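You operate a simulated robot arm through the tools that you are given. There is no shell and no other tool.

You run a simulated robot arm. Do the job below in one go: nothing can be reset, and whatever is moved stays where it is left.

TASK
Wipe the dust off leg three's number plate and park the leg.
Fine: push the pin in, lay the teal rag back on the grey stand, put the crank in its holder. What is to be rubbed or washed off counts as gone when no trace of it is left.

Only the result counts: the job must be done as asked and must still hold three seconds after the hand-in. Knocking over, shifting, dropping, spilling or breaking anything else fails it.

THE ROBOT
A 7-joint arm with a two-finger parallel gripper, fixed in place. Base frame: the origin is at the foot of the arm, x ahead of it, y to its left, z up. Units: m, degrees, N and s.
With the tool pointing down near the work surface it reaches from about 0.44 to 0.92 m from the base axis. Its first joint turns from -143.0 to 143.0 degrees. Payload 3 kg.
The TCP is the grasp point between the finger pads, 0.03 m short of the fingertips. In the tool frame z runs along the fingers and y along their closing line. Largest opening 0.094 m; finger width 0.028, thickness 0.01; the body of the gripper, 0.05 by 0.096 m, starts 0.055 m behind the TCP.
Orientation is told as [roll, pitch, yaw] about the base's x, y, z axes, in that order, counted from this pose: with the fingers straight down and closing along the base's y, the tool's x points along the base's -x, its y along +y and its z along -z.

THE INTERFACE
- The arm moves only by the tool arm_command. Its argument "plan" is a list of rows, each an object of numbers (a shift or turn left out is 0, a gripper value left out holds the last): "rx", "ry", "rz": the turn, a rotation vector about the tool's x, y, z in units of 4 degrees (1.0 is 4 degrees); "dx", "dy", "dz": the shift along the tool's x, y, z in units of 50 mm (1.0 is 50 mm); "claw": the opening, from 0 (shut) to 1 (fully open). In form: [{"rx": .., "ry": .., "rz": .., "dx": .., "dy": .., "dz": .., "claw": ..}, ...]. A call has 1 to 20 rows; each row shifts and turns the commanded pose from where the row before left it, along the tool's axes as they then stand. A call with a number of a shift or a turn outside -1 to 1 is refused whole. A row lasts 0.2 s, in which the tool goes at most 0.05 m and 8.6 degrees; a call with a longer step from one row to the next is refused whole, and so is a gripper value outside its range. A pose out of reach is approached as far as the arm can. The call stops where the force on the tool passes 90 N (or 10 N more than at its start, if that is more) or the arm is blocked; 0.2 s more then pass. The fingers move at their own pace (about 0.072 m/s each) and stop on an object; they squeeze with about 31 N. The grip force told is the motor's: it shows also when the fingers shut on nothing. Time passes only in rows, and 0.2 s behind the last, so rows that do not move let the fingers close. The reply holds the time, the measured pose of the TCP, the force on the tool along the base axes, the opening and the grip force, in the units named above and with some noise, with the torque about the TCP (base axes, N m) and any sound that the robot's microphone picked up, and new pictures: "show" is both (left out), scene, wrist or none.
- Cameras (640 x 400 px; columns grow to the right, rows downward): "scene" is fixed at [0.0528, 0.5007, 1.6171]; the picture's right is [0.06, -1.00, 0.00], its down [-0.77, -0.05, -0.64] and it looks along [0.63, 0.04, -0.77] (base axes); focal length 283 px, centre (320, 200). "wrist" rides on the gripper at [0.076, 0.014, -0.102] in the tool frame; the picture's right is [-0.18, 0.98, 0.00], its down [-0.75, -0.14, -0.64] and it looks along [-0.63, -0.12, 0.77] (tool axes); focal length 243 px, centre (320, 200).
- locate(camera, pixels): for up to 12 pixels [column, row] of the newest picture of that camera ("zoom" is the newest enlarged one), the place [x, y, z] in the base frame of the surface seen there, good to about 0.003 m. It takes no simulated time.
- inspect(camera, box): a new picture of the part [left, top, right, bottom] of that camera's present view, enlarged. It takes no simulated time.
- job_done(): hands the job in; it is judged then, once.

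Open the gripper and draw the arm clear of the work before you hand the job in, unless the task says otherwise.

The tools are called after "Request:" as a command line: name --argument value ..., lists and objects as JSON in quotes. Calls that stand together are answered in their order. arm_command: Moves the arm, as the interface text tells. Its arguments: {"type":"object","properties":{"plan":{"type":"array","items":{"type":"object","properties":{"rx":{"type":"number"},"ry":{"type":"number"},"rz":{"type":"number"},"dx":{"type":"number"},"dy":{"type":"number"},"dz":{"type":"number"},"claw":{"type":"number"}}}},"show":{"type":"string","enum":["both","scene","wrist","none"]}},"required":["plan"]} The other tools are called the same way: locate (camera, pixels) gives the place of the surface under pixels of a picture; inspect (camera, box) takes an enlarged picture of a part of a camera's view; job_done () hands the job in.

At the start:

```text
time_s: 0.0
tool_pos: [0.4198, 0.159, 1.2974]
tool_rot: [0.0, 0.0, 0.0]
wrist_force: [-0.2, -1.0, 0.2]
wrist_torque: [0.01, 0.01, -0.01]
grip_width: 0.0944
grasp_force: 0.1
```

scene: 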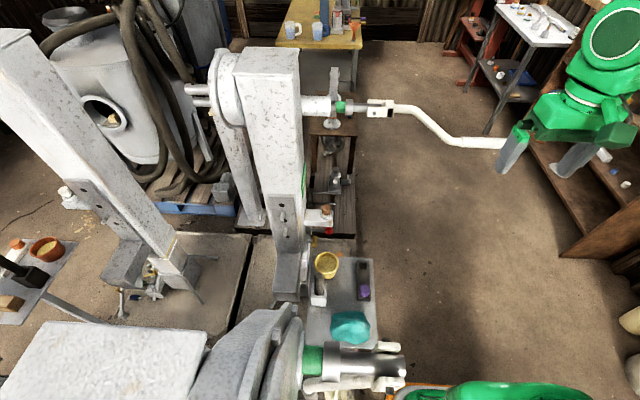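
wrist: 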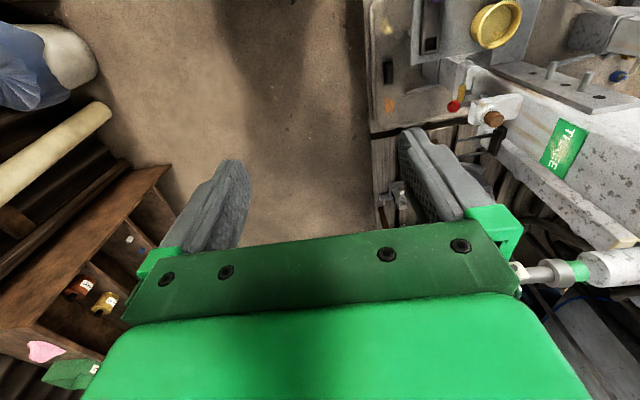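

I start by looking closely at the scene: the crank at around (450,140), the leg with a teal rag at (350,327), and the green plate "THREE" in the wrist view at (563,148).

Request:
inspect --camera "scene" --box '[200, 40, 420, 200]'

Request:
inspect --camera "scene" --box '[240, 180, 420, 300]'

Request:
inspect --camera "scene" --box '[240, 280, 480, 400]'

Request:
inspect --camera "wrist" --box '[360, 0, 640, 200]'

```text
2.50 times, centred on (310, 120) of scene
```

zoom: 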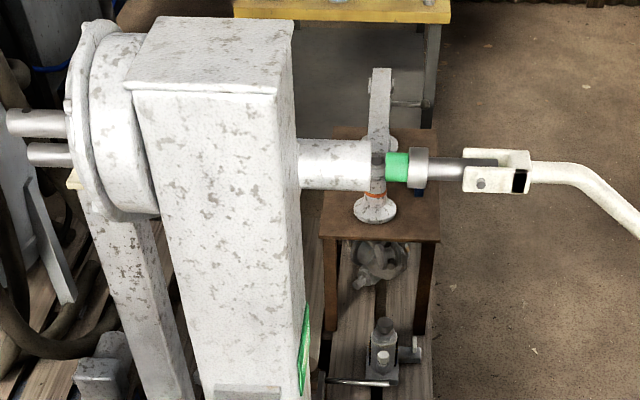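

```text
3.33 times, centred on (330, 240) of scene
```

zoom: 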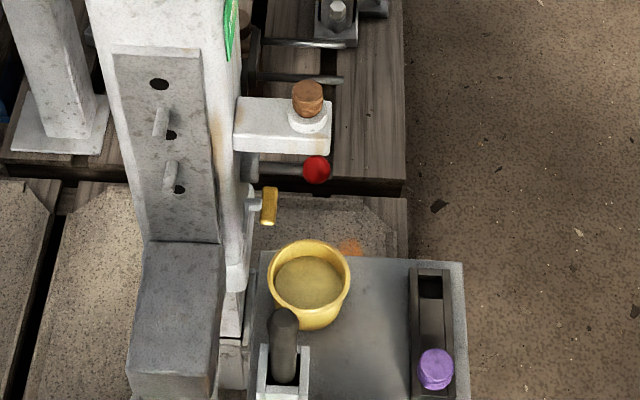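

```text
2.67 times, centred on (360, 340) of scene
```

zoom: 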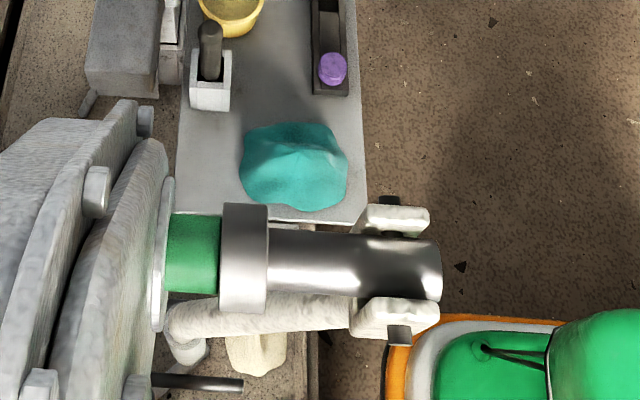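

```text
2.00 times, centred on (500, 100) of wrist
```

zoom: 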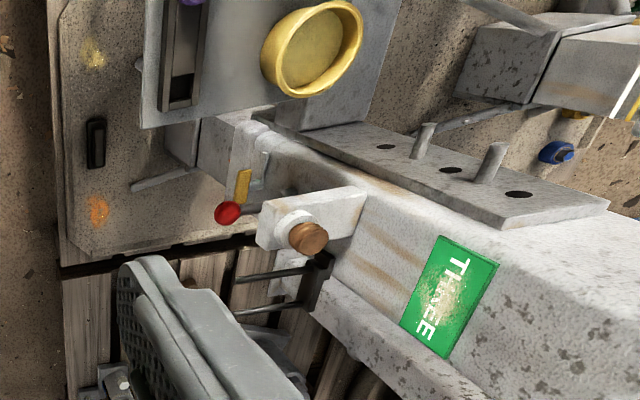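

The plate "THREE" is at about (303,180) in the scene; a bent crank hangs off the shaft at (380,108). Next I measure where the main parts are.

Request:
locate --camera "scene" --pixels '[[322, 106], [341, 107], [353, 107], [380, 108], [393, 110], [430, 125], [455, 141], [495, 143], [303, 185], [322, 216], [326, 210], [335, 231]]'

Request:
locate --camera "scene" --pixels '[[350, 327], [340, 290], [370, 265], [327, 262], [363, 290], [362, 265], [320, 285], [316, 240], [313, 360], [350, 358], [395, 365], [345, 380]]'

Request:
locate --camera "wrist" --pixels '[[563, 148], [578, 126], [594, 131], [560, 165], [548, 160], [570, 140], [455, 106], [493, 119], [510, 105], [480, 110], [495, 25], [465, 80]]'

Request:
inspect --camera "wrist" --box '[440, 60, 640, 200]'

Request:
inspect --camera "wrist" --box '[360, 0, 540, 120]'

Request:
inspect --camera "scene" --box '[300, 60, 540, 200]'

Request:
inspect --camera "scene" --box '[290, 190, 350, 240]'

```text
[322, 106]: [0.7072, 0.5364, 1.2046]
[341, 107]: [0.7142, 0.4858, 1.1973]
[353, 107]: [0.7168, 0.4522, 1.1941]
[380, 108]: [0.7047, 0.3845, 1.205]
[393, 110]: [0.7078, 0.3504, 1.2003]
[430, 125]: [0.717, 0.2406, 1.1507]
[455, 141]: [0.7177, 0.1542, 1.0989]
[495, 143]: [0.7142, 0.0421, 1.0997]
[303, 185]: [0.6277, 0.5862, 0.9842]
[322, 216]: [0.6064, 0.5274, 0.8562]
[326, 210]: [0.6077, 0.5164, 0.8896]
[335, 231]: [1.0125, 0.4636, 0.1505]
```

```text
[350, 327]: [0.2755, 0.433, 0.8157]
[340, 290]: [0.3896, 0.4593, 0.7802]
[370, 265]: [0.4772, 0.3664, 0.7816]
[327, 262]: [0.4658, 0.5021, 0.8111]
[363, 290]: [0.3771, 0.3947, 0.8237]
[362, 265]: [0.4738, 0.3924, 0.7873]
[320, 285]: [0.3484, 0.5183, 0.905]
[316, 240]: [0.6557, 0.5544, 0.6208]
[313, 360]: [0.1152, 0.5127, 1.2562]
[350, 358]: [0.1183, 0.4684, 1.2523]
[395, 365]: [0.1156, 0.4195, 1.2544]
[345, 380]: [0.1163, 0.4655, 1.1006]
```

```text
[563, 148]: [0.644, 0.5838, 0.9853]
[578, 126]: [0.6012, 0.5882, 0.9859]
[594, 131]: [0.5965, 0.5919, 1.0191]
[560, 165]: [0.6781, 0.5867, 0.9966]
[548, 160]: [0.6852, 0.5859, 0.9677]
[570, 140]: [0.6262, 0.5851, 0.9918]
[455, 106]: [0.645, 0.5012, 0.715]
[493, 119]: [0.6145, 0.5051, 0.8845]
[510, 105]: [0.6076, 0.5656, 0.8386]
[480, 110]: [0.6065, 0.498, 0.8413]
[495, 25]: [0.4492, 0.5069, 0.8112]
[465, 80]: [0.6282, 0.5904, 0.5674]
```

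```text
2.86 times, centred on (540, 130) of wrist
```

zoom: 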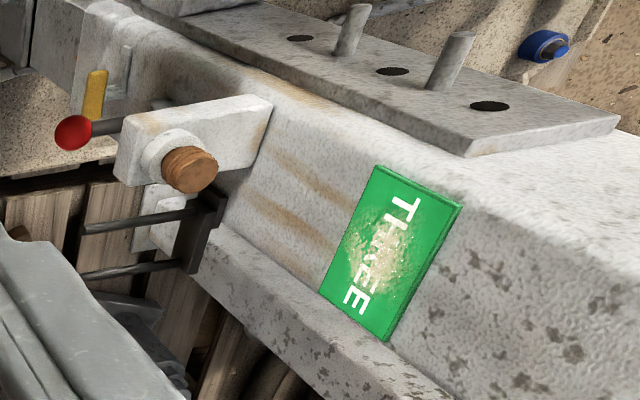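

```text
3.33 times, centred on (450, 60) of wrist
```

zoom: 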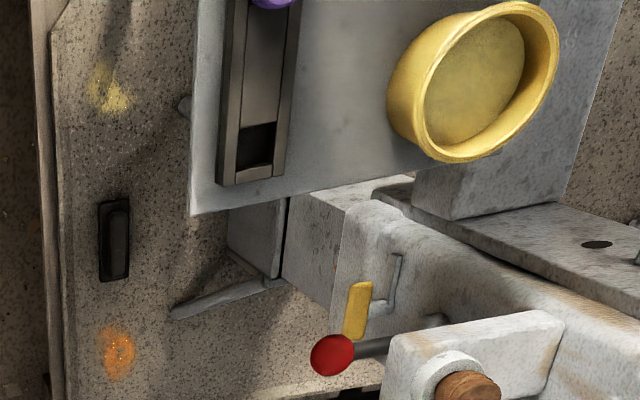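

```text
2.67 times, centred on (420, 130) of scene
```

zoom: 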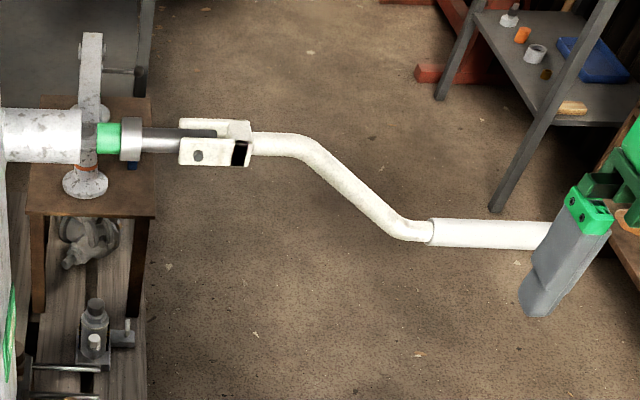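

```text
8.00 times, centred on (320, 215) of scene
```

zoom: 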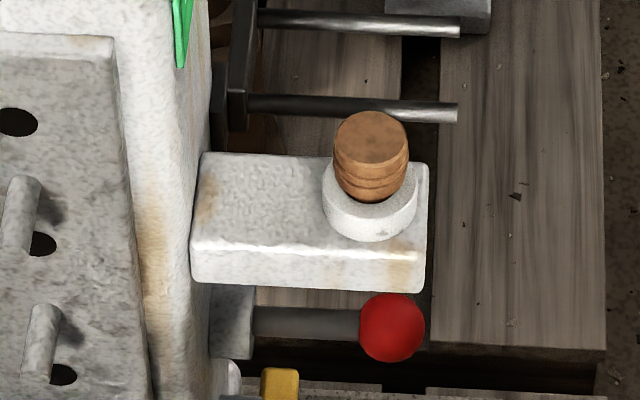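

The -y face of the leg carries the plate (x≈0.60-0.69, z≈0.96-1.02), a bracket with a brown-headed peg, a red-ball rod, a yellow toggle and two dark prongs. I yaw the tool 80° so the wrist camera faces this side.

Request:
arm_command --plan '[{"rz": -1}, {"rz": -1}, {"rz": -1}, {"rz": -1}, {"rz": -1}, {"rz": -1}, {"rz": -1}, {"rz": -1}, {"rz": -1}, {"rz": -1}, {"rz": -1}, {"rz": -1}, {"rz": -1}, {"rz": -1}, {"rz": -1}, {"rz": -1}, {"rz": -1}, {"rz": -1}, {"rz": -1}, {"rz": -1}]'

```text
time_s: 4.2
tool_pos: [0.4213, 0.16, 1.2991]
tool_rot: [0.0, -0.1, 80.0]
wrist_force: [1.3, -1.4, -0.9]
wrist_torque: [-0.02, -0.01, 0.0]
grip_width: 0.0938
grasp_force: 0.1
```

scene: 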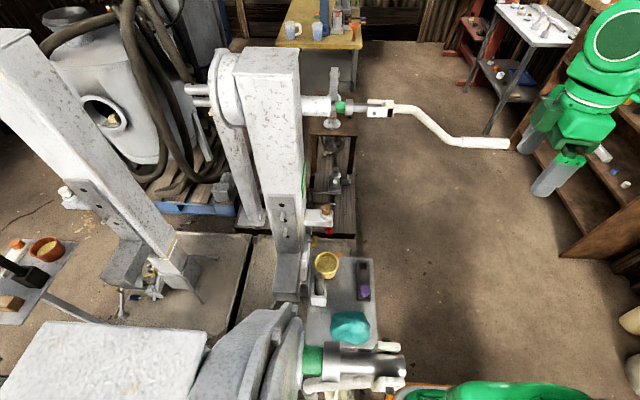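
wrist: 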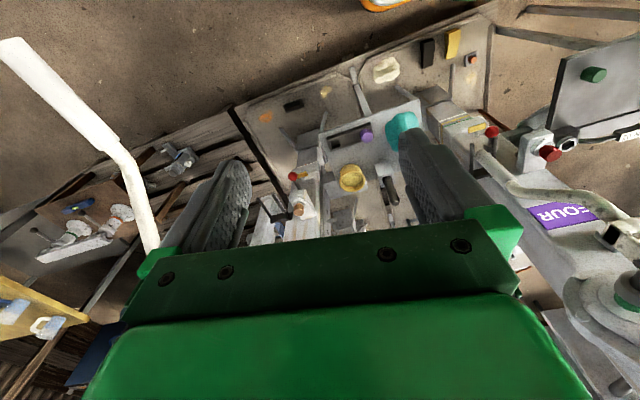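

The second leg (labelled FOUR, wrist pixel (560,212)) shows the parked state as an example. I enlarge both legs in this view.

Request:
inspect --camera "wrist" --box '[420, 60, 640, 300]'

Request:
inspect --camera "wrist" --box '[240, 100, 420, 250]'

Request:
inspect --camera "scene" --box '[330, 80, 530, 180]'

```text
1.67 times, centred on (530, 180) of wrist
```

zoom: 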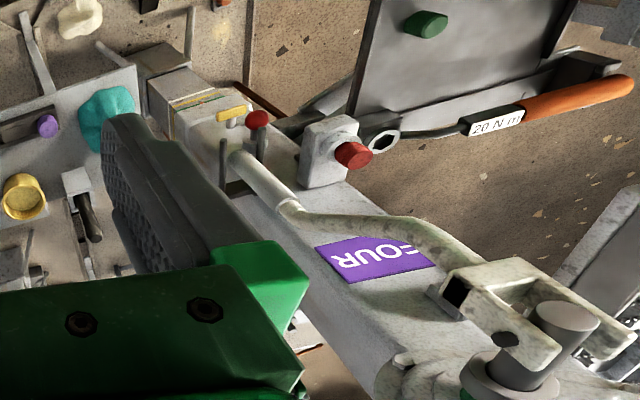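

```text
2.67 times, centred on (330, 175) of wrist
```

zoom: 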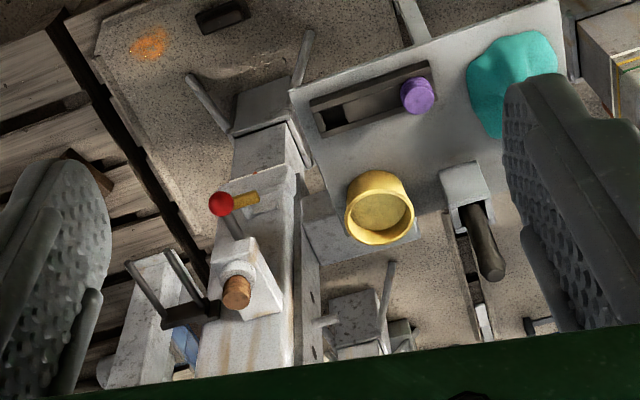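

```text
3.20 times, centred on (430, 130) of scene
```

zoom: 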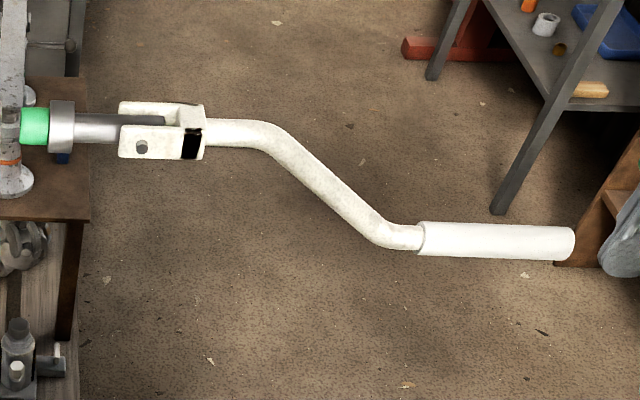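

The FOUR leg shows the parked state: crank folded down with its handle between two prongs. To compare pins, I lower the tool 0.25 m and tilt it up 32° so the camera looks almost level at the legs.

Request:
arm_command --plan '[{"dz": 0.9}, {"dz": 0.9}, {"dz": 0.9}, {"dz": 0.9}, {"dz": 0.9}, {"dz": 0.5, "rz": -1}, {"rz": -1}, {"ry": -1}, {"ry": -1}, {"ry": -1}, {"ry": -1}, {"ry": -1}, {"ry": -1}, {"ry": -1}, {"ry": -1}]'

```text
time_s: 7.4
tool_pos: [0.4196, 0.16, 1.0482]
tool_rot: [0.0, -32.0, 87.9]
wrist_force: [0.6, 0.0, -0.1]
wrist_torque: [0.0, -0.04, -0.01]
grip_width: 0.094
grasp_force: 0.1
```

scene: 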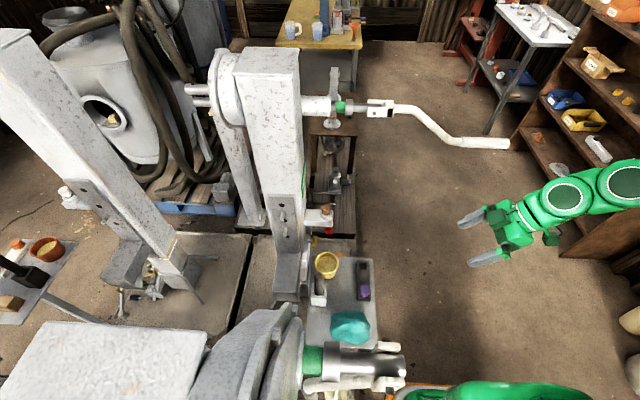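
wrist: 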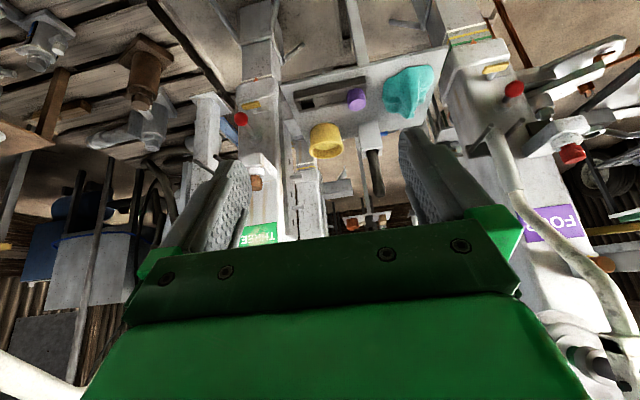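

The view is upside down: FOUR at (550,222), THREE at (262,235), red balls at (514,88) and (241,118). I enlarge both legs' pin areas.

Request:
inspect --camera "wrist" --box '[430, 0, 640, 140]'

Request:
inspect --camera "wrist" --box '[440, 60, 600, 180]'

Request:
inspect --camera "wrist" --box '[180, 70, 320, 250]'

Request:
inspect --camera "wrist" --box '[480, 120, 640, 400]'

Request:
locate --camera "wrist" --pixels '[[514, 88], [500, 95], [490, 100], [495, 70], [571, 153], [565, 130], [241, 118], [252, 107], [256, 183], [262, 165], [488, 45], [255, 60]]'

```text
2.86 times, centred on (535, 70) of wrist
```

zoom: 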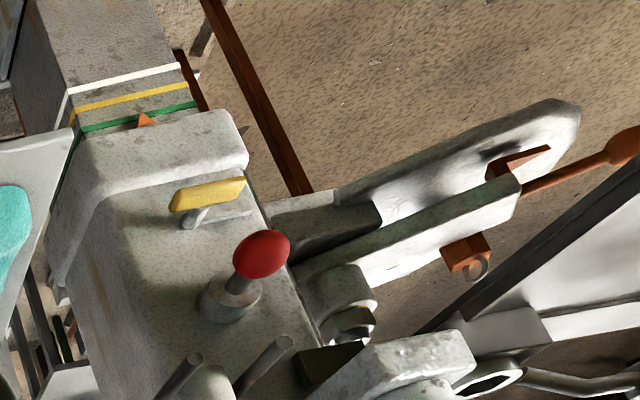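

```text
3.33 times, centred on (520, 120) of wrist
```

zoom: 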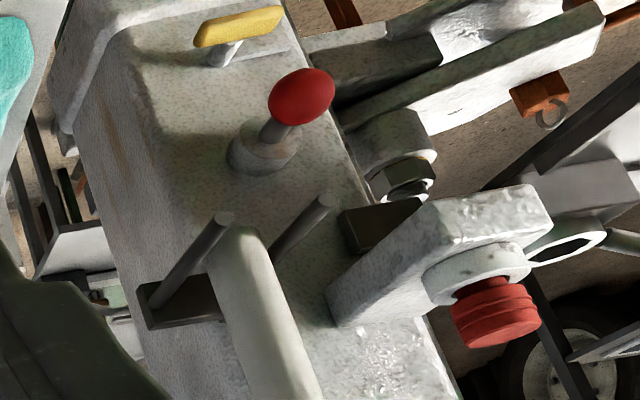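

```text
2.22 times, centred on (250, 160) of wrist
```

zoom: 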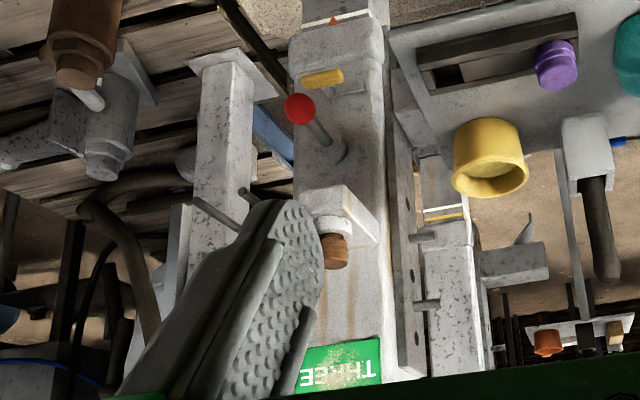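

```text
1.43 times, centred on (560, 260) of wrist
```

zoom: 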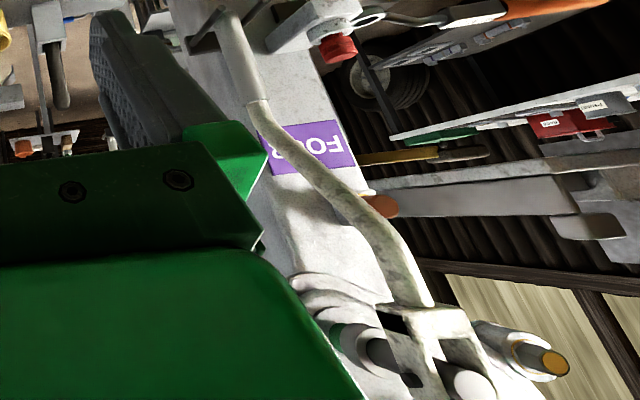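

```text
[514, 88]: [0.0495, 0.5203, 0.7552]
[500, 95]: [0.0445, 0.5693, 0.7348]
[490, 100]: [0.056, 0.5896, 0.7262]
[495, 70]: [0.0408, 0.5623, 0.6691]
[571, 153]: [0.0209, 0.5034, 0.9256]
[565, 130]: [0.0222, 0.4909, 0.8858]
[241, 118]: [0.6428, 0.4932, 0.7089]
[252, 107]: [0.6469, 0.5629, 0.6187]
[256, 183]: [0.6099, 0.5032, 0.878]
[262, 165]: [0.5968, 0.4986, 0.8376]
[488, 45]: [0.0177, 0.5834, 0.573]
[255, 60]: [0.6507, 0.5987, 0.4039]
```

On FOUR the red-ball pin sits at y≈0.520 while on THREE its ball is at y≈0.493, so that pin is about 27 mm out; the brown-headed knobs look the same on both. I check the stripe markings and the arrows on the inner legs.

Request:
inspect --camera "wrist" --box '[220, 20, 290, 130]'

Request:
inspect --camera "wrist" --box '[200, 0, 300, 62]'

Request:
inspect --camera "wrist" --box '[280, 60, 440, 160]'

Request:
inspect --camera "scene" --box '[300, 220, 340, 260]'

```text
3.64 times, centred on (255, 75) of wrist
```

zoom: 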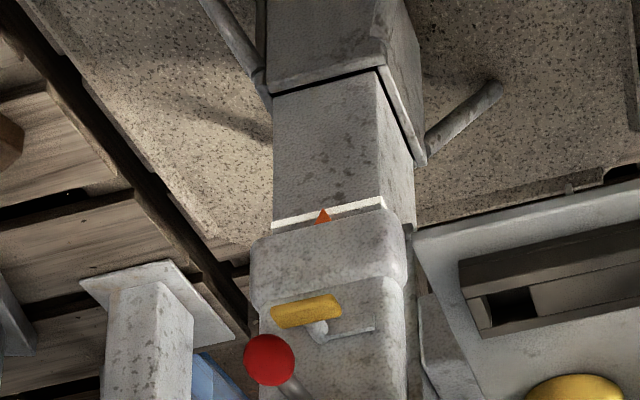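

```text
6.40 times, centred on (250, 31) of wrist
```

zoom: 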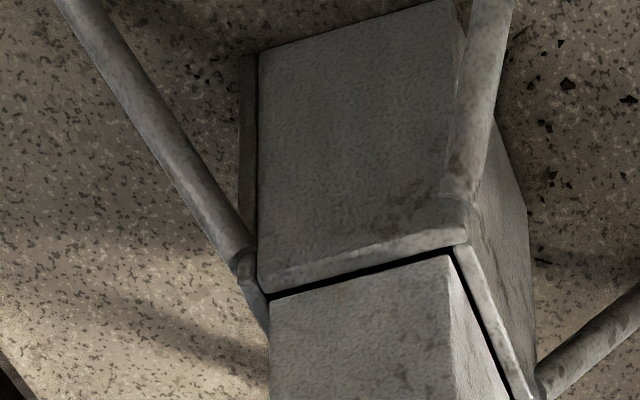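

```text
4.00 times, centred on (360, 110) of wrist
```

zoom: 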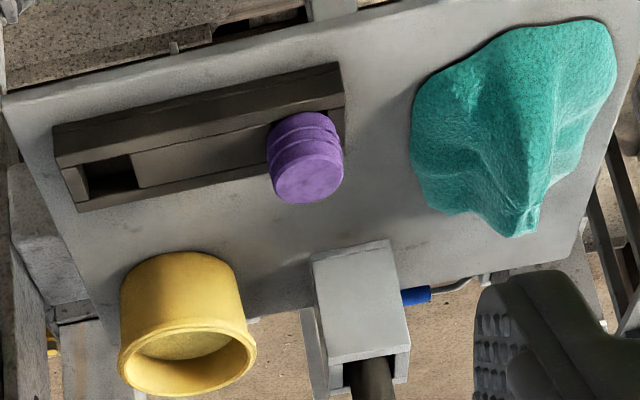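

```text
10.00 times, centred on (320, 240) of scene
```

zoom: 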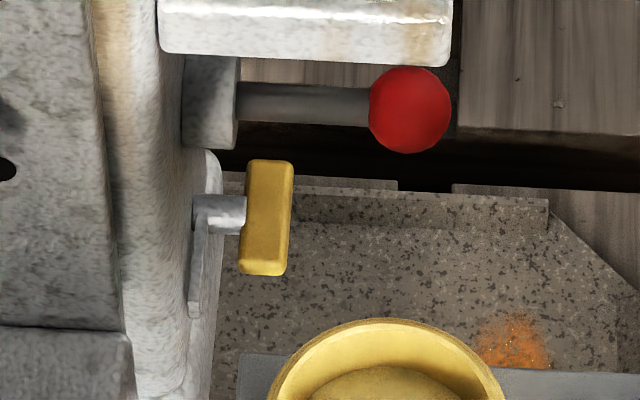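

THREE's arrow sits at the white band; the task only asks for pin, rag and crank. I now measure the rag, the stand, the prongs, the pin and the crank hinge in detail.

Request:
locate --camera "scene" --pixels '[[332, 327], [340, 318], [350, 314], [360, 318], [366, 327], [362, 338], [350, 341], [336, 340], [345, 327], [355, 327], [345, 334], [355, 334]]'

Request:
locate --camera "wrist" --pixels '[[385, 90], [395, 80], [405, 90], [408, 105], [412, 116], [425, 75], [430, 85], [400, 98], [410, 70], [360, 120], [310, 90], [440, 60]]'

Request:
locate --camera "scene" --pixels '[[374, 113], [376, 103], [391, 112], [394, 105], [413, 108], [420, 114], [440, 133], [450, 141], [463, 143], [463, 139], [508, 144], [508, 148]]'

Request:
inspect --camera "scene" --box '[290, 170, 350, 230]'

```text
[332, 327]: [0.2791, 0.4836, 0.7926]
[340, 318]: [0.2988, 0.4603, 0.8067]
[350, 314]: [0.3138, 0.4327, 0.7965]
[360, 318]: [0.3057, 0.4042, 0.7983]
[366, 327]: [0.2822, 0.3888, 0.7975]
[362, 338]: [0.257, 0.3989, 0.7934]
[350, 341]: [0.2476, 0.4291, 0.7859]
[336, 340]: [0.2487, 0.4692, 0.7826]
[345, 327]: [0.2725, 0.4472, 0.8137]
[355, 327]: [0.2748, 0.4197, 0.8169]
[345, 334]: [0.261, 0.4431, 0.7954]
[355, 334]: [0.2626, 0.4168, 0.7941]
```

```text
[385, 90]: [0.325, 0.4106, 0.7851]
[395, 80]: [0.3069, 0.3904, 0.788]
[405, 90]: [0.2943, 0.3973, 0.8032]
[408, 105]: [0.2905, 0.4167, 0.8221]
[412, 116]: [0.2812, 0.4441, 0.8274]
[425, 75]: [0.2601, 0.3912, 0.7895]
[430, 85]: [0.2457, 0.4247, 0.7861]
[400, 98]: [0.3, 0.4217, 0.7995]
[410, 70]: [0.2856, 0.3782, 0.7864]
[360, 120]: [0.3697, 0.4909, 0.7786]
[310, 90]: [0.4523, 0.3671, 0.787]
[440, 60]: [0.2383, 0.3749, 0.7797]
```

```text
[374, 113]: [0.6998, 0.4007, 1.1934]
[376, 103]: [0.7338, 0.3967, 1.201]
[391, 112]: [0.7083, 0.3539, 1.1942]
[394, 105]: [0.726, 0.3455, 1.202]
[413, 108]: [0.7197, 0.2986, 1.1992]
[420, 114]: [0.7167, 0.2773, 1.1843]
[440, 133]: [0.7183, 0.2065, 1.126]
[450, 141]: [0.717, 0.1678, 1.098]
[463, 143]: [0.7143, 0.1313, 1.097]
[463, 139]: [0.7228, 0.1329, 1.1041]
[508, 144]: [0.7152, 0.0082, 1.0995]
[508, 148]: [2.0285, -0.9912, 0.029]
```

```text
6.67 times, centred on (320, 200) of scene
```

zoom: 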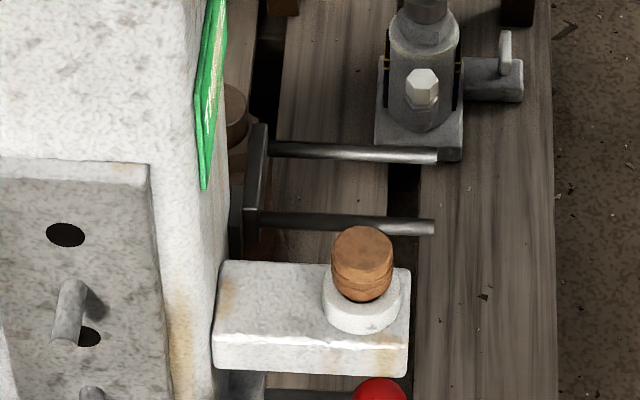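

The two dark prongs end at zoom (437,158) and (434,227). I locate points along them.

Request:
locate --camera "zoom" --pixels '[[432, 156], [350, 153], [285, 149], [430, 227], [350, 222], [285, 218], [257, 140], [257, 215], [362, 245], [340, 310], [405, 320], [385, 390]]'

Request:
inspect --camera "scene" --box '[280, 150, 330, 200]'

```text
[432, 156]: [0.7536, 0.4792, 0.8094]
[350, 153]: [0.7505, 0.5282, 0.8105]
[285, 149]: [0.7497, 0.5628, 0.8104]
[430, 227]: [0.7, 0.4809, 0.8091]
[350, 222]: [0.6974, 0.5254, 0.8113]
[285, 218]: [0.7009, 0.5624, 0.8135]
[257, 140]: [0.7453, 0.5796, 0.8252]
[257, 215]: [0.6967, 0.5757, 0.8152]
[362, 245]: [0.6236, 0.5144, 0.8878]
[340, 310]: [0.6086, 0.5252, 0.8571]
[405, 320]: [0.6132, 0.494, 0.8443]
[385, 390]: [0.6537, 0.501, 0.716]
```

```text
8.00 times, centred on (305, 175) of scene
```

zoom: 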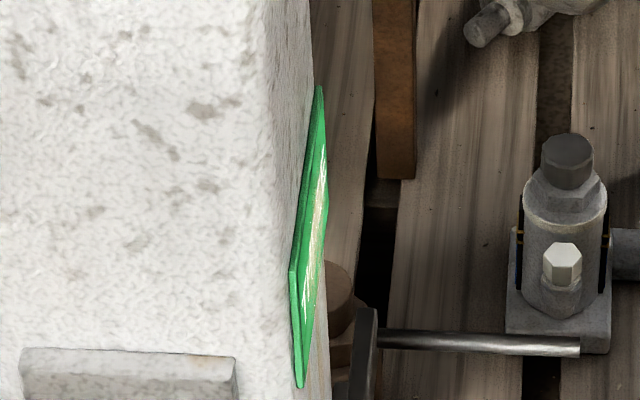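

The prongs lie at x≈0.70 and 0.752, z≈0.81, reaching from y≈0.575 to 0.478; the folded handle will drop between them. First the rag: I level the tool, move over the rag at about (0.28,0.43) and look.

Request:
arm_command --plan '[{"ry": 1}, {"ry": 1}, {"ry": 1}, {"ry": 1}, {"ry": 1}, {"ry": 1}, {"ry": 1}, {"ry": 1, "rz": -0.5}, {"dx": -0.77, "dy": 0.4}, {"dx": -0.77, "dy": 0.4}, {"dx": -0.77, "dy": 0.4}, {"dx": -0.77, "dy": 0.4}, {"dx": -0.77, "dy": 0.4}, {"dx": -0.77, "dy": 0.4}, {"dx": -0.77, "dy": 0.4}, {}]'

```text
time_s: 10.8
tool_pos: [0.2787, 0.4319, 1.0496]
tool_rot: [-0.1, 0.0, 89.9]
wrist_force: [-0.4, -0.2, -1.0]
wrist_torque: [0.03, 0.0, 0.03]
grip_width: 0.0943
grasp_force: 0.0
```

scene: 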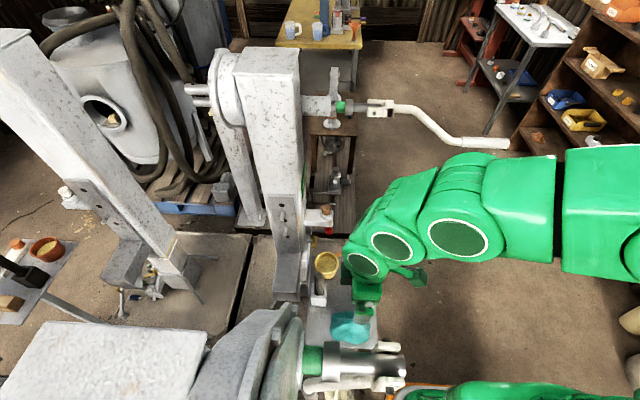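
wrist: 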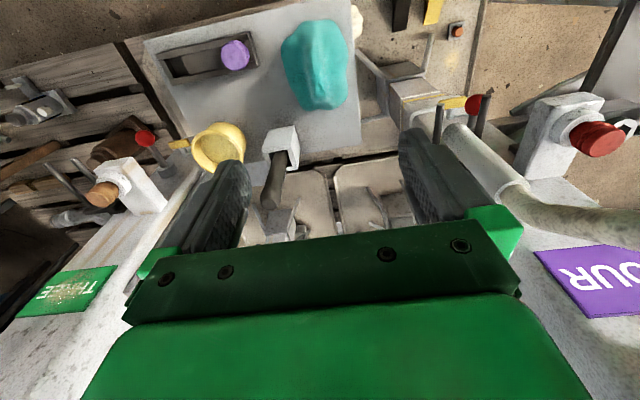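

From here the rag is at wrist (315,65), the dusty plate at (65,292), and THREE's pin ball at (145,138). I enlarge the rag and the plate.

Request:
inspect --camera "wrist" --box '[240, 0, 400, 130]'

Request:
inspect --camera "wrist" --box '[0, 230, 160, 340]'

Request:
inspect --camera "wrist" --box '[40, 90, 240, 230]'

Request:
locate --camera "wrist" --pixels '[[282, 60], [300, 30], [325, 25], [345, 40], [347, 85], [330, 105], [312, 108], [295, 85], [315, 60], [318, 85], [330, 60], [300, 60]]'

Request:
locate --camera "wrist" --pixels '[[55, 272], [117, 266], [18, 317], [88, 312], [65, 292], [85, 280], [45, 305], [145, 138], [165, 160], [155, 148], [180, 145], [100, 195]]'

```text
3.08 times, centred on (320, 65) of wrist
```

zoom: 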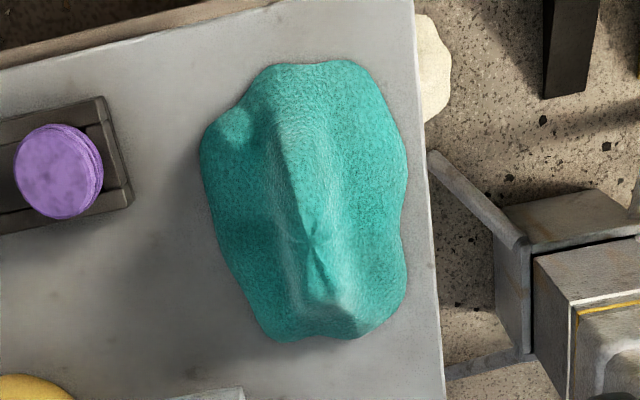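

```text
3.64 times, centred on (80, 285) of wrist
```

zoom: 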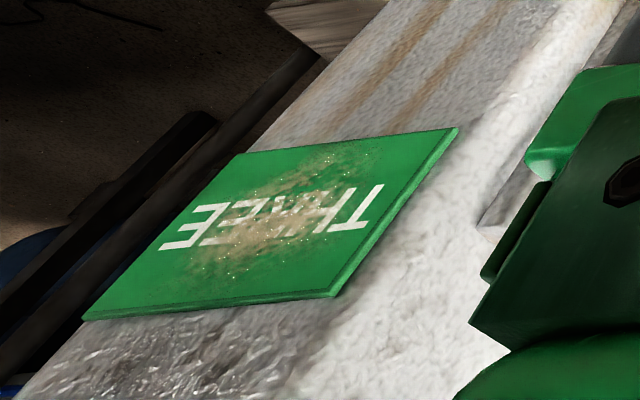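

```text
2.86 times, centred on (140, 160) of wrist
```

zoom: 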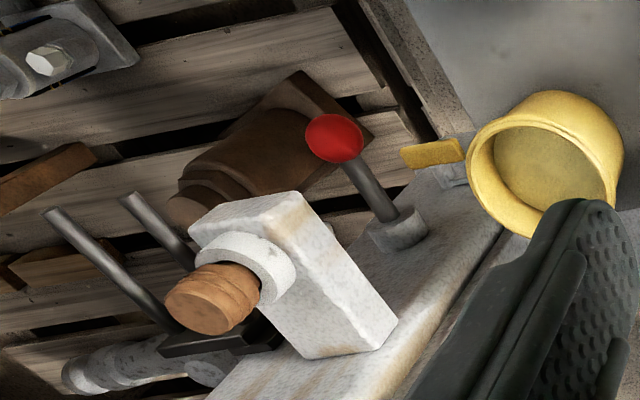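

```text
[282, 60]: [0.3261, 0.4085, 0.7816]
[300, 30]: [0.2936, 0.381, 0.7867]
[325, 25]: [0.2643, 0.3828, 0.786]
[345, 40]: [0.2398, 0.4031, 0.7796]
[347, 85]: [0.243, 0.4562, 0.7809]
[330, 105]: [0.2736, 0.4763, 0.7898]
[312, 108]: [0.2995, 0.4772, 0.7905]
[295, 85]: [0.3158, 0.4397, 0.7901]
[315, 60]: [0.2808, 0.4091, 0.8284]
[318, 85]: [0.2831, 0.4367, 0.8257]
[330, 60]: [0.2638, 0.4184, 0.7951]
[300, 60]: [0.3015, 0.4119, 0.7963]
```

```text
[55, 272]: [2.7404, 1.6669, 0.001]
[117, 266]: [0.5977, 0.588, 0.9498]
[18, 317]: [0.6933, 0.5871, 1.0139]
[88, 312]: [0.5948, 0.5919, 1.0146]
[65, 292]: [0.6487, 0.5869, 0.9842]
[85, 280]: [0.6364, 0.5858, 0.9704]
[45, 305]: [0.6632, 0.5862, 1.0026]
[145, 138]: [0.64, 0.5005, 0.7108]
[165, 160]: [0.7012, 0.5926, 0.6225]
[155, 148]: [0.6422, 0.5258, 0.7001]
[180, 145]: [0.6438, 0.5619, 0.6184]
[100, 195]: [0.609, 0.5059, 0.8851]
```

The rag has a pinchable ridge along y at x≈0.282, top z≈0.828. I descend over it to TCP z≈0.82 and close the fingers along x.

Request:
arm_command --plan '[{"dx": 0.08, "dy": -0.07, "dz": 0.8}, {"dz": 0.8}, {"dz": 0.8}, {"dz": 0.8}, {"dz": 0.7}, {"dz": 0.4}, {"dz": 0.28}, {}, {"claw": 0}, {"claw": 0}, {"claw": 0}, {"claw": 0}, {"claw": 0}]'

```text
time_s: 13.6
tool_pos: [0.2854, 0.4248, 0.82]
tool_rot: [-0.1, 0.0, 89.8]
wrist_force: [0.7, -3.3, 19.1]
wrist_torque: [0.04, 0.26, 0.0]
grip_width: 0.0622
grasp_force: 31.5
```

scene: 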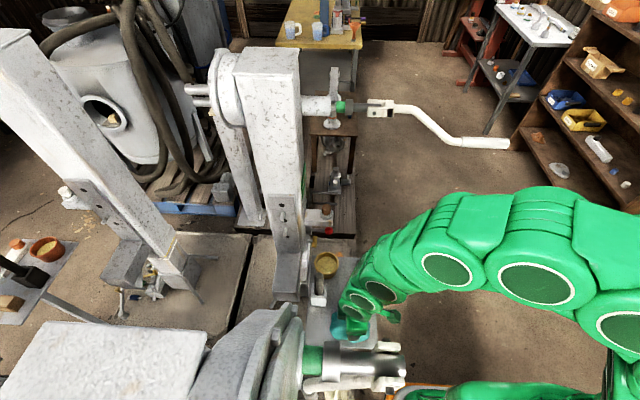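
wrist: 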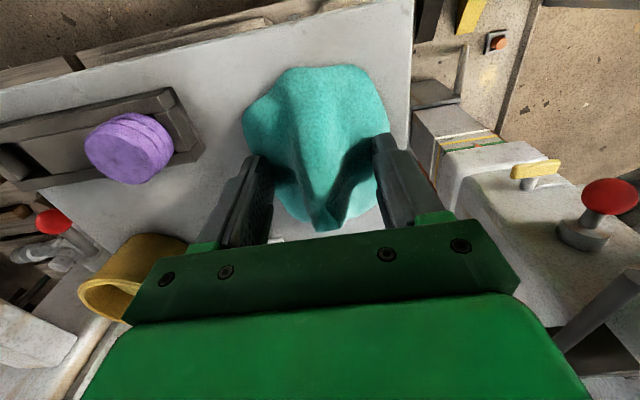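

The fingers stopped on the rag at 0.062 m with 19 N upward force; it may still be settling. I hold for a few rows and then lift slightly to test the grip.

Request:
arm_command --plan '[{}, {}, {}, {"dz": -0.1}, {"dz": -0.1}, {"dz": -0.2}, {}]'

```text
time_s: 15.2
tool_pos: [0.2848, 0.4268, 0.8397]
tool_rot: [-0.1, 0.1, 90.1]
wrist_force: [0.1, 0.2, -0.2]
wrist_torque: [0.0, -0.01, 0.0]
grip_width: 0.0278
grasp_force: 30.7
```

scene: 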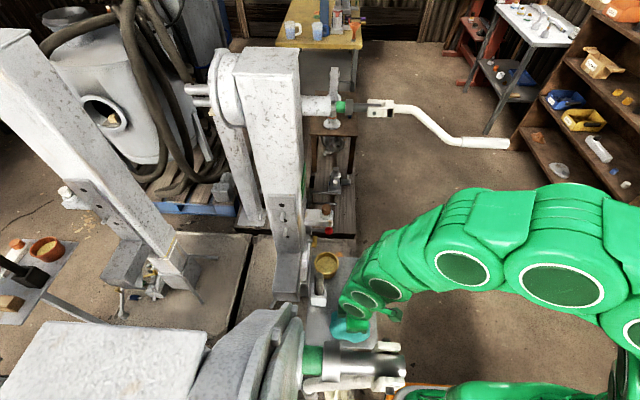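
wrist: 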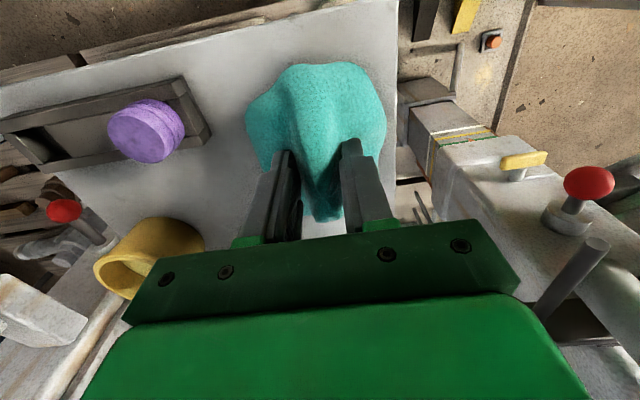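

The fingers have slid up and pinch the ridge at 0.028 m. I lift 30 mm more to see whether the rag follows.

Request:
arm_command --plan '[{}, {"dz": -0.3}, {"dz": -0.3}, {}]' --show "wrist"

Request:
inspect --camera "wrist" --box '[220, 40, 420, 260]'

Request:
locate --camera "wrist" --pixels '[[260, 110], [270, 160], [320, 70], [375, 90], [380, 130], [320, 110], [320, 150], [322, 205], [310, 240], [360, 65], [290, 80], [330, 215]]'

```text
time_s: 16.2
tool_pos: [0.2841, 0.4261, 0.8681]
tool_rot: [-0.1, 0.0, 90.1]
wrist_force: [0.3, -0.4, -0.3]
wrist_torque: [-0.01, -0.01, 0.03]
grip_width: 0.0276
grasp_force: 30.5
```

wrist: 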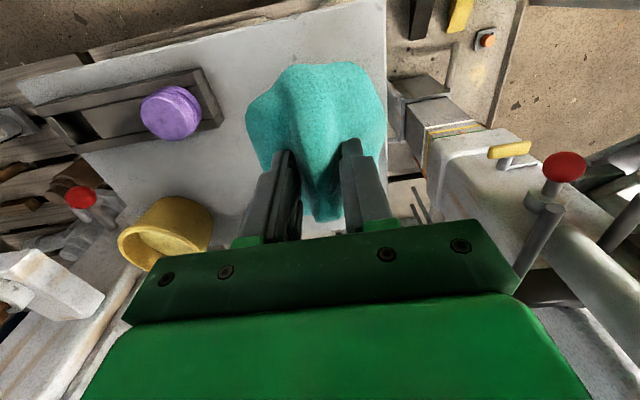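

```text
1.82 times, centred on (320, 150) of wrist
```

zoom: 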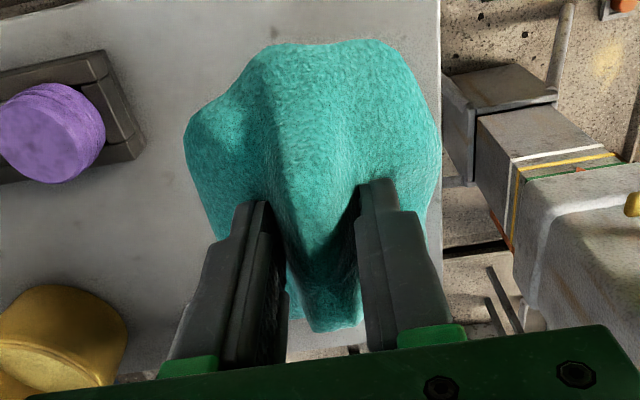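

```text
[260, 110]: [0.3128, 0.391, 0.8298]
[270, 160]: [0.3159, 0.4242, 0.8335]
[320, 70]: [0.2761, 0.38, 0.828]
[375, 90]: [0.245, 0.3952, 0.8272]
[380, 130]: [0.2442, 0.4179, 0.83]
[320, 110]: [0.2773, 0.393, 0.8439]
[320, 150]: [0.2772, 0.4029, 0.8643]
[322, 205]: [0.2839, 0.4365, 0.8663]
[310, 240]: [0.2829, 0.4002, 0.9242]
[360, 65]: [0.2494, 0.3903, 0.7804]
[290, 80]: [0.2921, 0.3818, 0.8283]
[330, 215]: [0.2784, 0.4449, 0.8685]
```

The rag is lifted (ridge z≈0.866 follows the TCP, bottom ≈20 mm beyond the fingertips). I raise it, carry it clear to about (0.52,0.36,1.02), and begin turning the fingers toward +y.

Request:
arm_command --plan '[{"dz": -0.76}, {"dz": -0.76}, {"dz": -0.76}, {"dz": -0.76}, {"dx": 0.22, "dy": -0.787}, {"dx": 0.22, "dy": -0.787}, {"dx": 0.22, "dy": -0.787}, {"dx": 0.22, "dy": -0.787}, {"dx": 0.22, "dy": -0.787}, {"dx": 0.22, "dy": -0.787}, {"rz": 0.5}, {"rz": 1}, {"rz": 1}, {"ry": -1}, {"ry": -1}, {"ry": -1}, {"ry": -1}, {"ry": -1}, {"ry": -1}, {"ry": -1}]'

```text
time_s: 20.4
tool_pos: [0.5201, 0.3579, 1.0226]
tool_rot: [-0.1, -28.0, 80.0]
wrist_force: [0.0, -0.2, -0.6]
wrist_torque: [-0.02, -0.01, 0.0]
grip_width: 0.0278
grasp_force: 31.1
```

scene: 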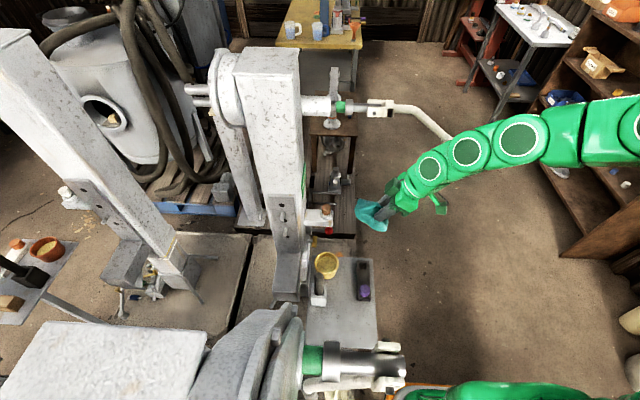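
wrist: 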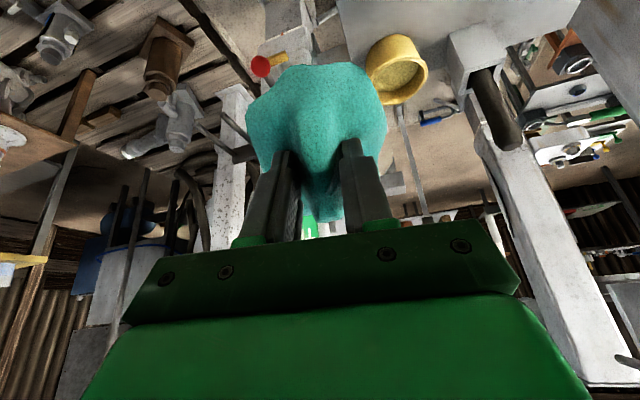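

The rag is held firmly, grip 0.028 m. I continue the tilt by 62° so the fingers point at the plate.

Request:
arm_command --plan '[{"ry": -1}, {"ry": -1}, {"ry": -1}, {"ry": -1}, {"ry": -1}, {"ry": -1}, {"ry": -1}, {"ry": -1}, {"ry": -1}, {"ry": -1}, {"ry": -1}, {"ry": -1}, {"ry": -1}, {"ry": -1}, {"ry": -1}, {"ry": -0.5}]'

Request:
locate --camera "scene" --pixels '[[425, 170], [465, 150], [520, 138], [380, 210]]'

```text
time_s: 23.8
tool_pos: [0.5116, 0.3618, 1.02]
tool_rot: [5.4, -83.2, 76.3]
wrist_force: [-0.5, -0.1, -0.2]
wrist_torque: [-0.01, 0.02, 0.0]
grip_width: 0.0276
grasp_force: 31.2
out of reach, approached as far as the arm can: row 10, 12
```

scene: 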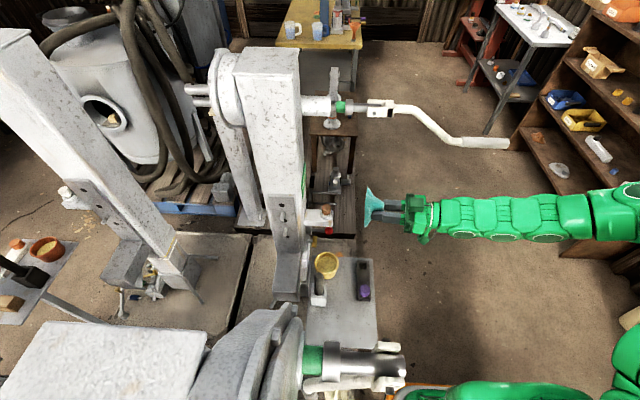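
wrist: 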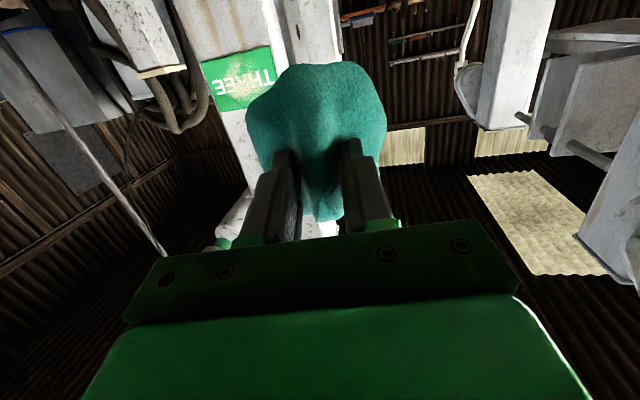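

```text
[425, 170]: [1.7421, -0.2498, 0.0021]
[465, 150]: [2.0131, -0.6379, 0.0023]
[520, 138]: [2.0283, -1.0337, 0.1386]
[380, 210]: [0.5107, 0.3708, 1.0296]
```

The fingers now point nearly along +y with the rag in front; the plate is visible at wrist (240,78). I move to about 60 mm ahead of the plate centre (0.645, 0.48, 0.985).

Request:
arm_command --plan '[{"dz": 0.56, "dy": -0.44, "dx": 0.14}, {"dz": 0.56, "dy": -0.44, "dx": 0.14}, {"dz": 0.56, "dy": -0.44, "dx": 0.14}, {"dz": 0.56, "dy": -0.44, "dx": 0.14}, {"dz": 0.56, "dy": -0.44, "dx": 0.14}, {}]'

```text
time_s: 25.2
tool_pos: [0.6403, 0.4783, 0.9697]
tool_rot: [4.9, -83.1, 76.7]
wrist_force: [-0.7, 0.2, -1.2]
wrist_torque: [-0.03, -0.02, 0.01]
grip_width: 0.0276
grasp_force: 30.9
```

scene: 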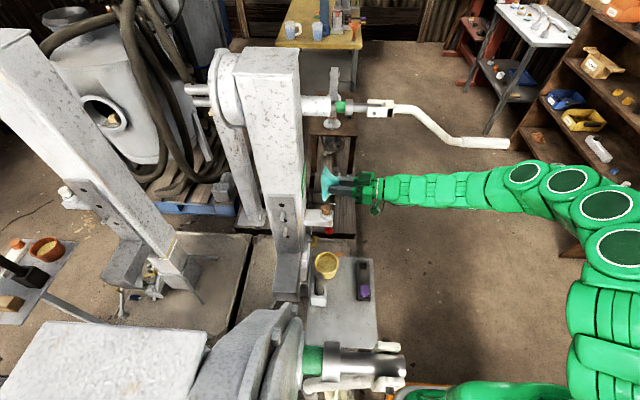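
wrist: 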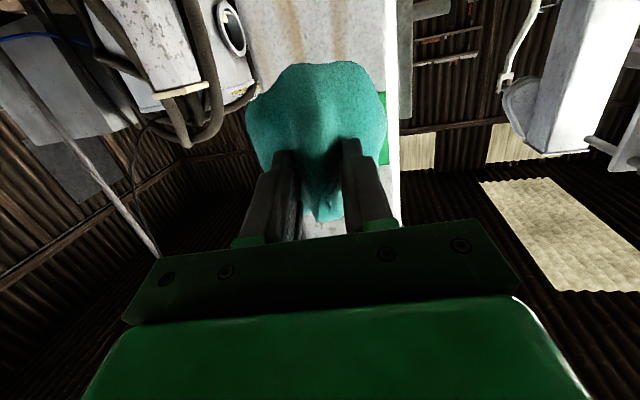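

The tool is tilted 7° below level, so I level it, raise it to z≈0.985, and approach to y≈0.525 in small steps while watching the force.

Request:
arm_command --plan '[{"ry": -0.85}, {"ry": -0.85}, {"dx": -0.3}, {"dz": 0.3}, {"dz": 0.3}, {"dz": 0.3}, {}]'

Request:
inspect --camera "scene" --box '[280, 150, 400, 230]'

```text
time_s: 26.8
tool_pos: [0.6484, 0.5243, 0.9824]
tool_rot: [89.2, -89.5, -7.7]
wrist_force: [0.3, -0.9, -0.3]
wrist_torque: [-0.02, 0.0, -0.01]
grip_width: 0.0278
grasp_force: 31.3
```

scene: 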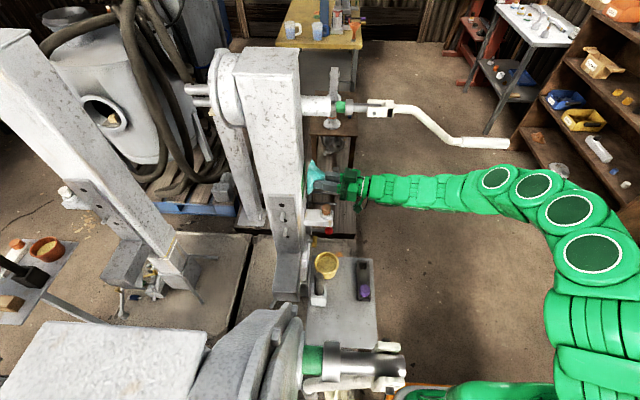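
wrist: 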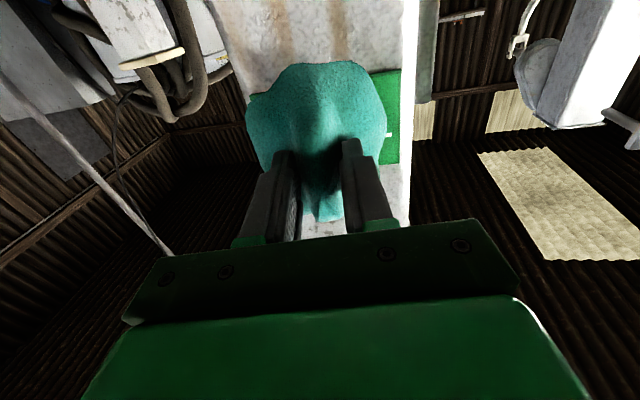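

```text
5.00 times, centred on (340, 190) of scene
```

zoom: 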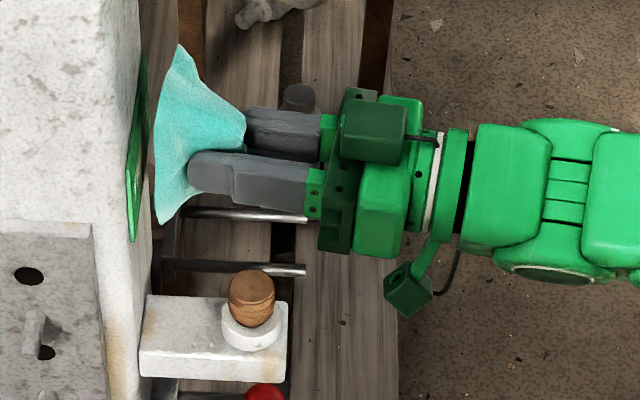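

The rag face is about 12 mm from the plate in the scene zoom. I press in by 5 mm steps.

Request:
arm_command --plan '[{"dz": 0.1}, {"dz": 0.1}, {"dz": 0.1}, {}]' --show "scene"

Request:
inspect --camera "scene" --box '[280, 150, 400, 230]'

```text
time_s: 27.8
tool_pos: [0.6498, 0.5383, 0.982]
tool_rot: [87.1, -89.3, -5.7]
wrist_force: [1.6, -9.4, -2.0]
wrist_torque: [0.14, -0.05, 0.33]
grip_width: 0.0278
grasp_force: 30.9
```

scene: 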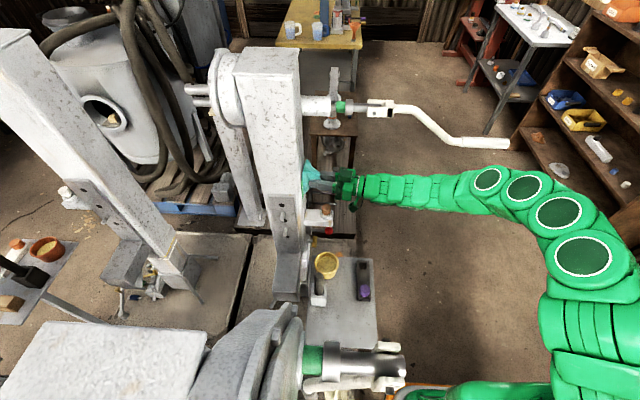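

```text
5.00 times, centred on (340, 190) of scene
```

zoom: 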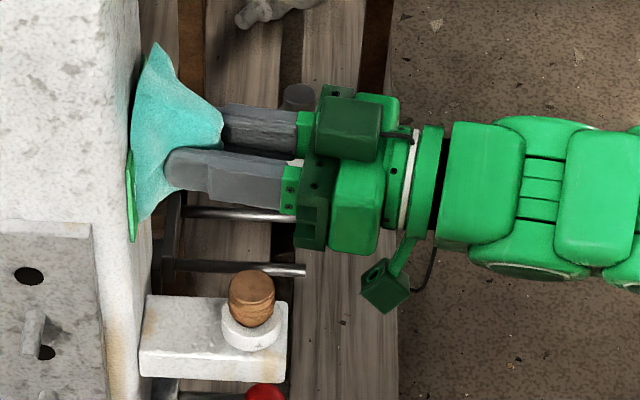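

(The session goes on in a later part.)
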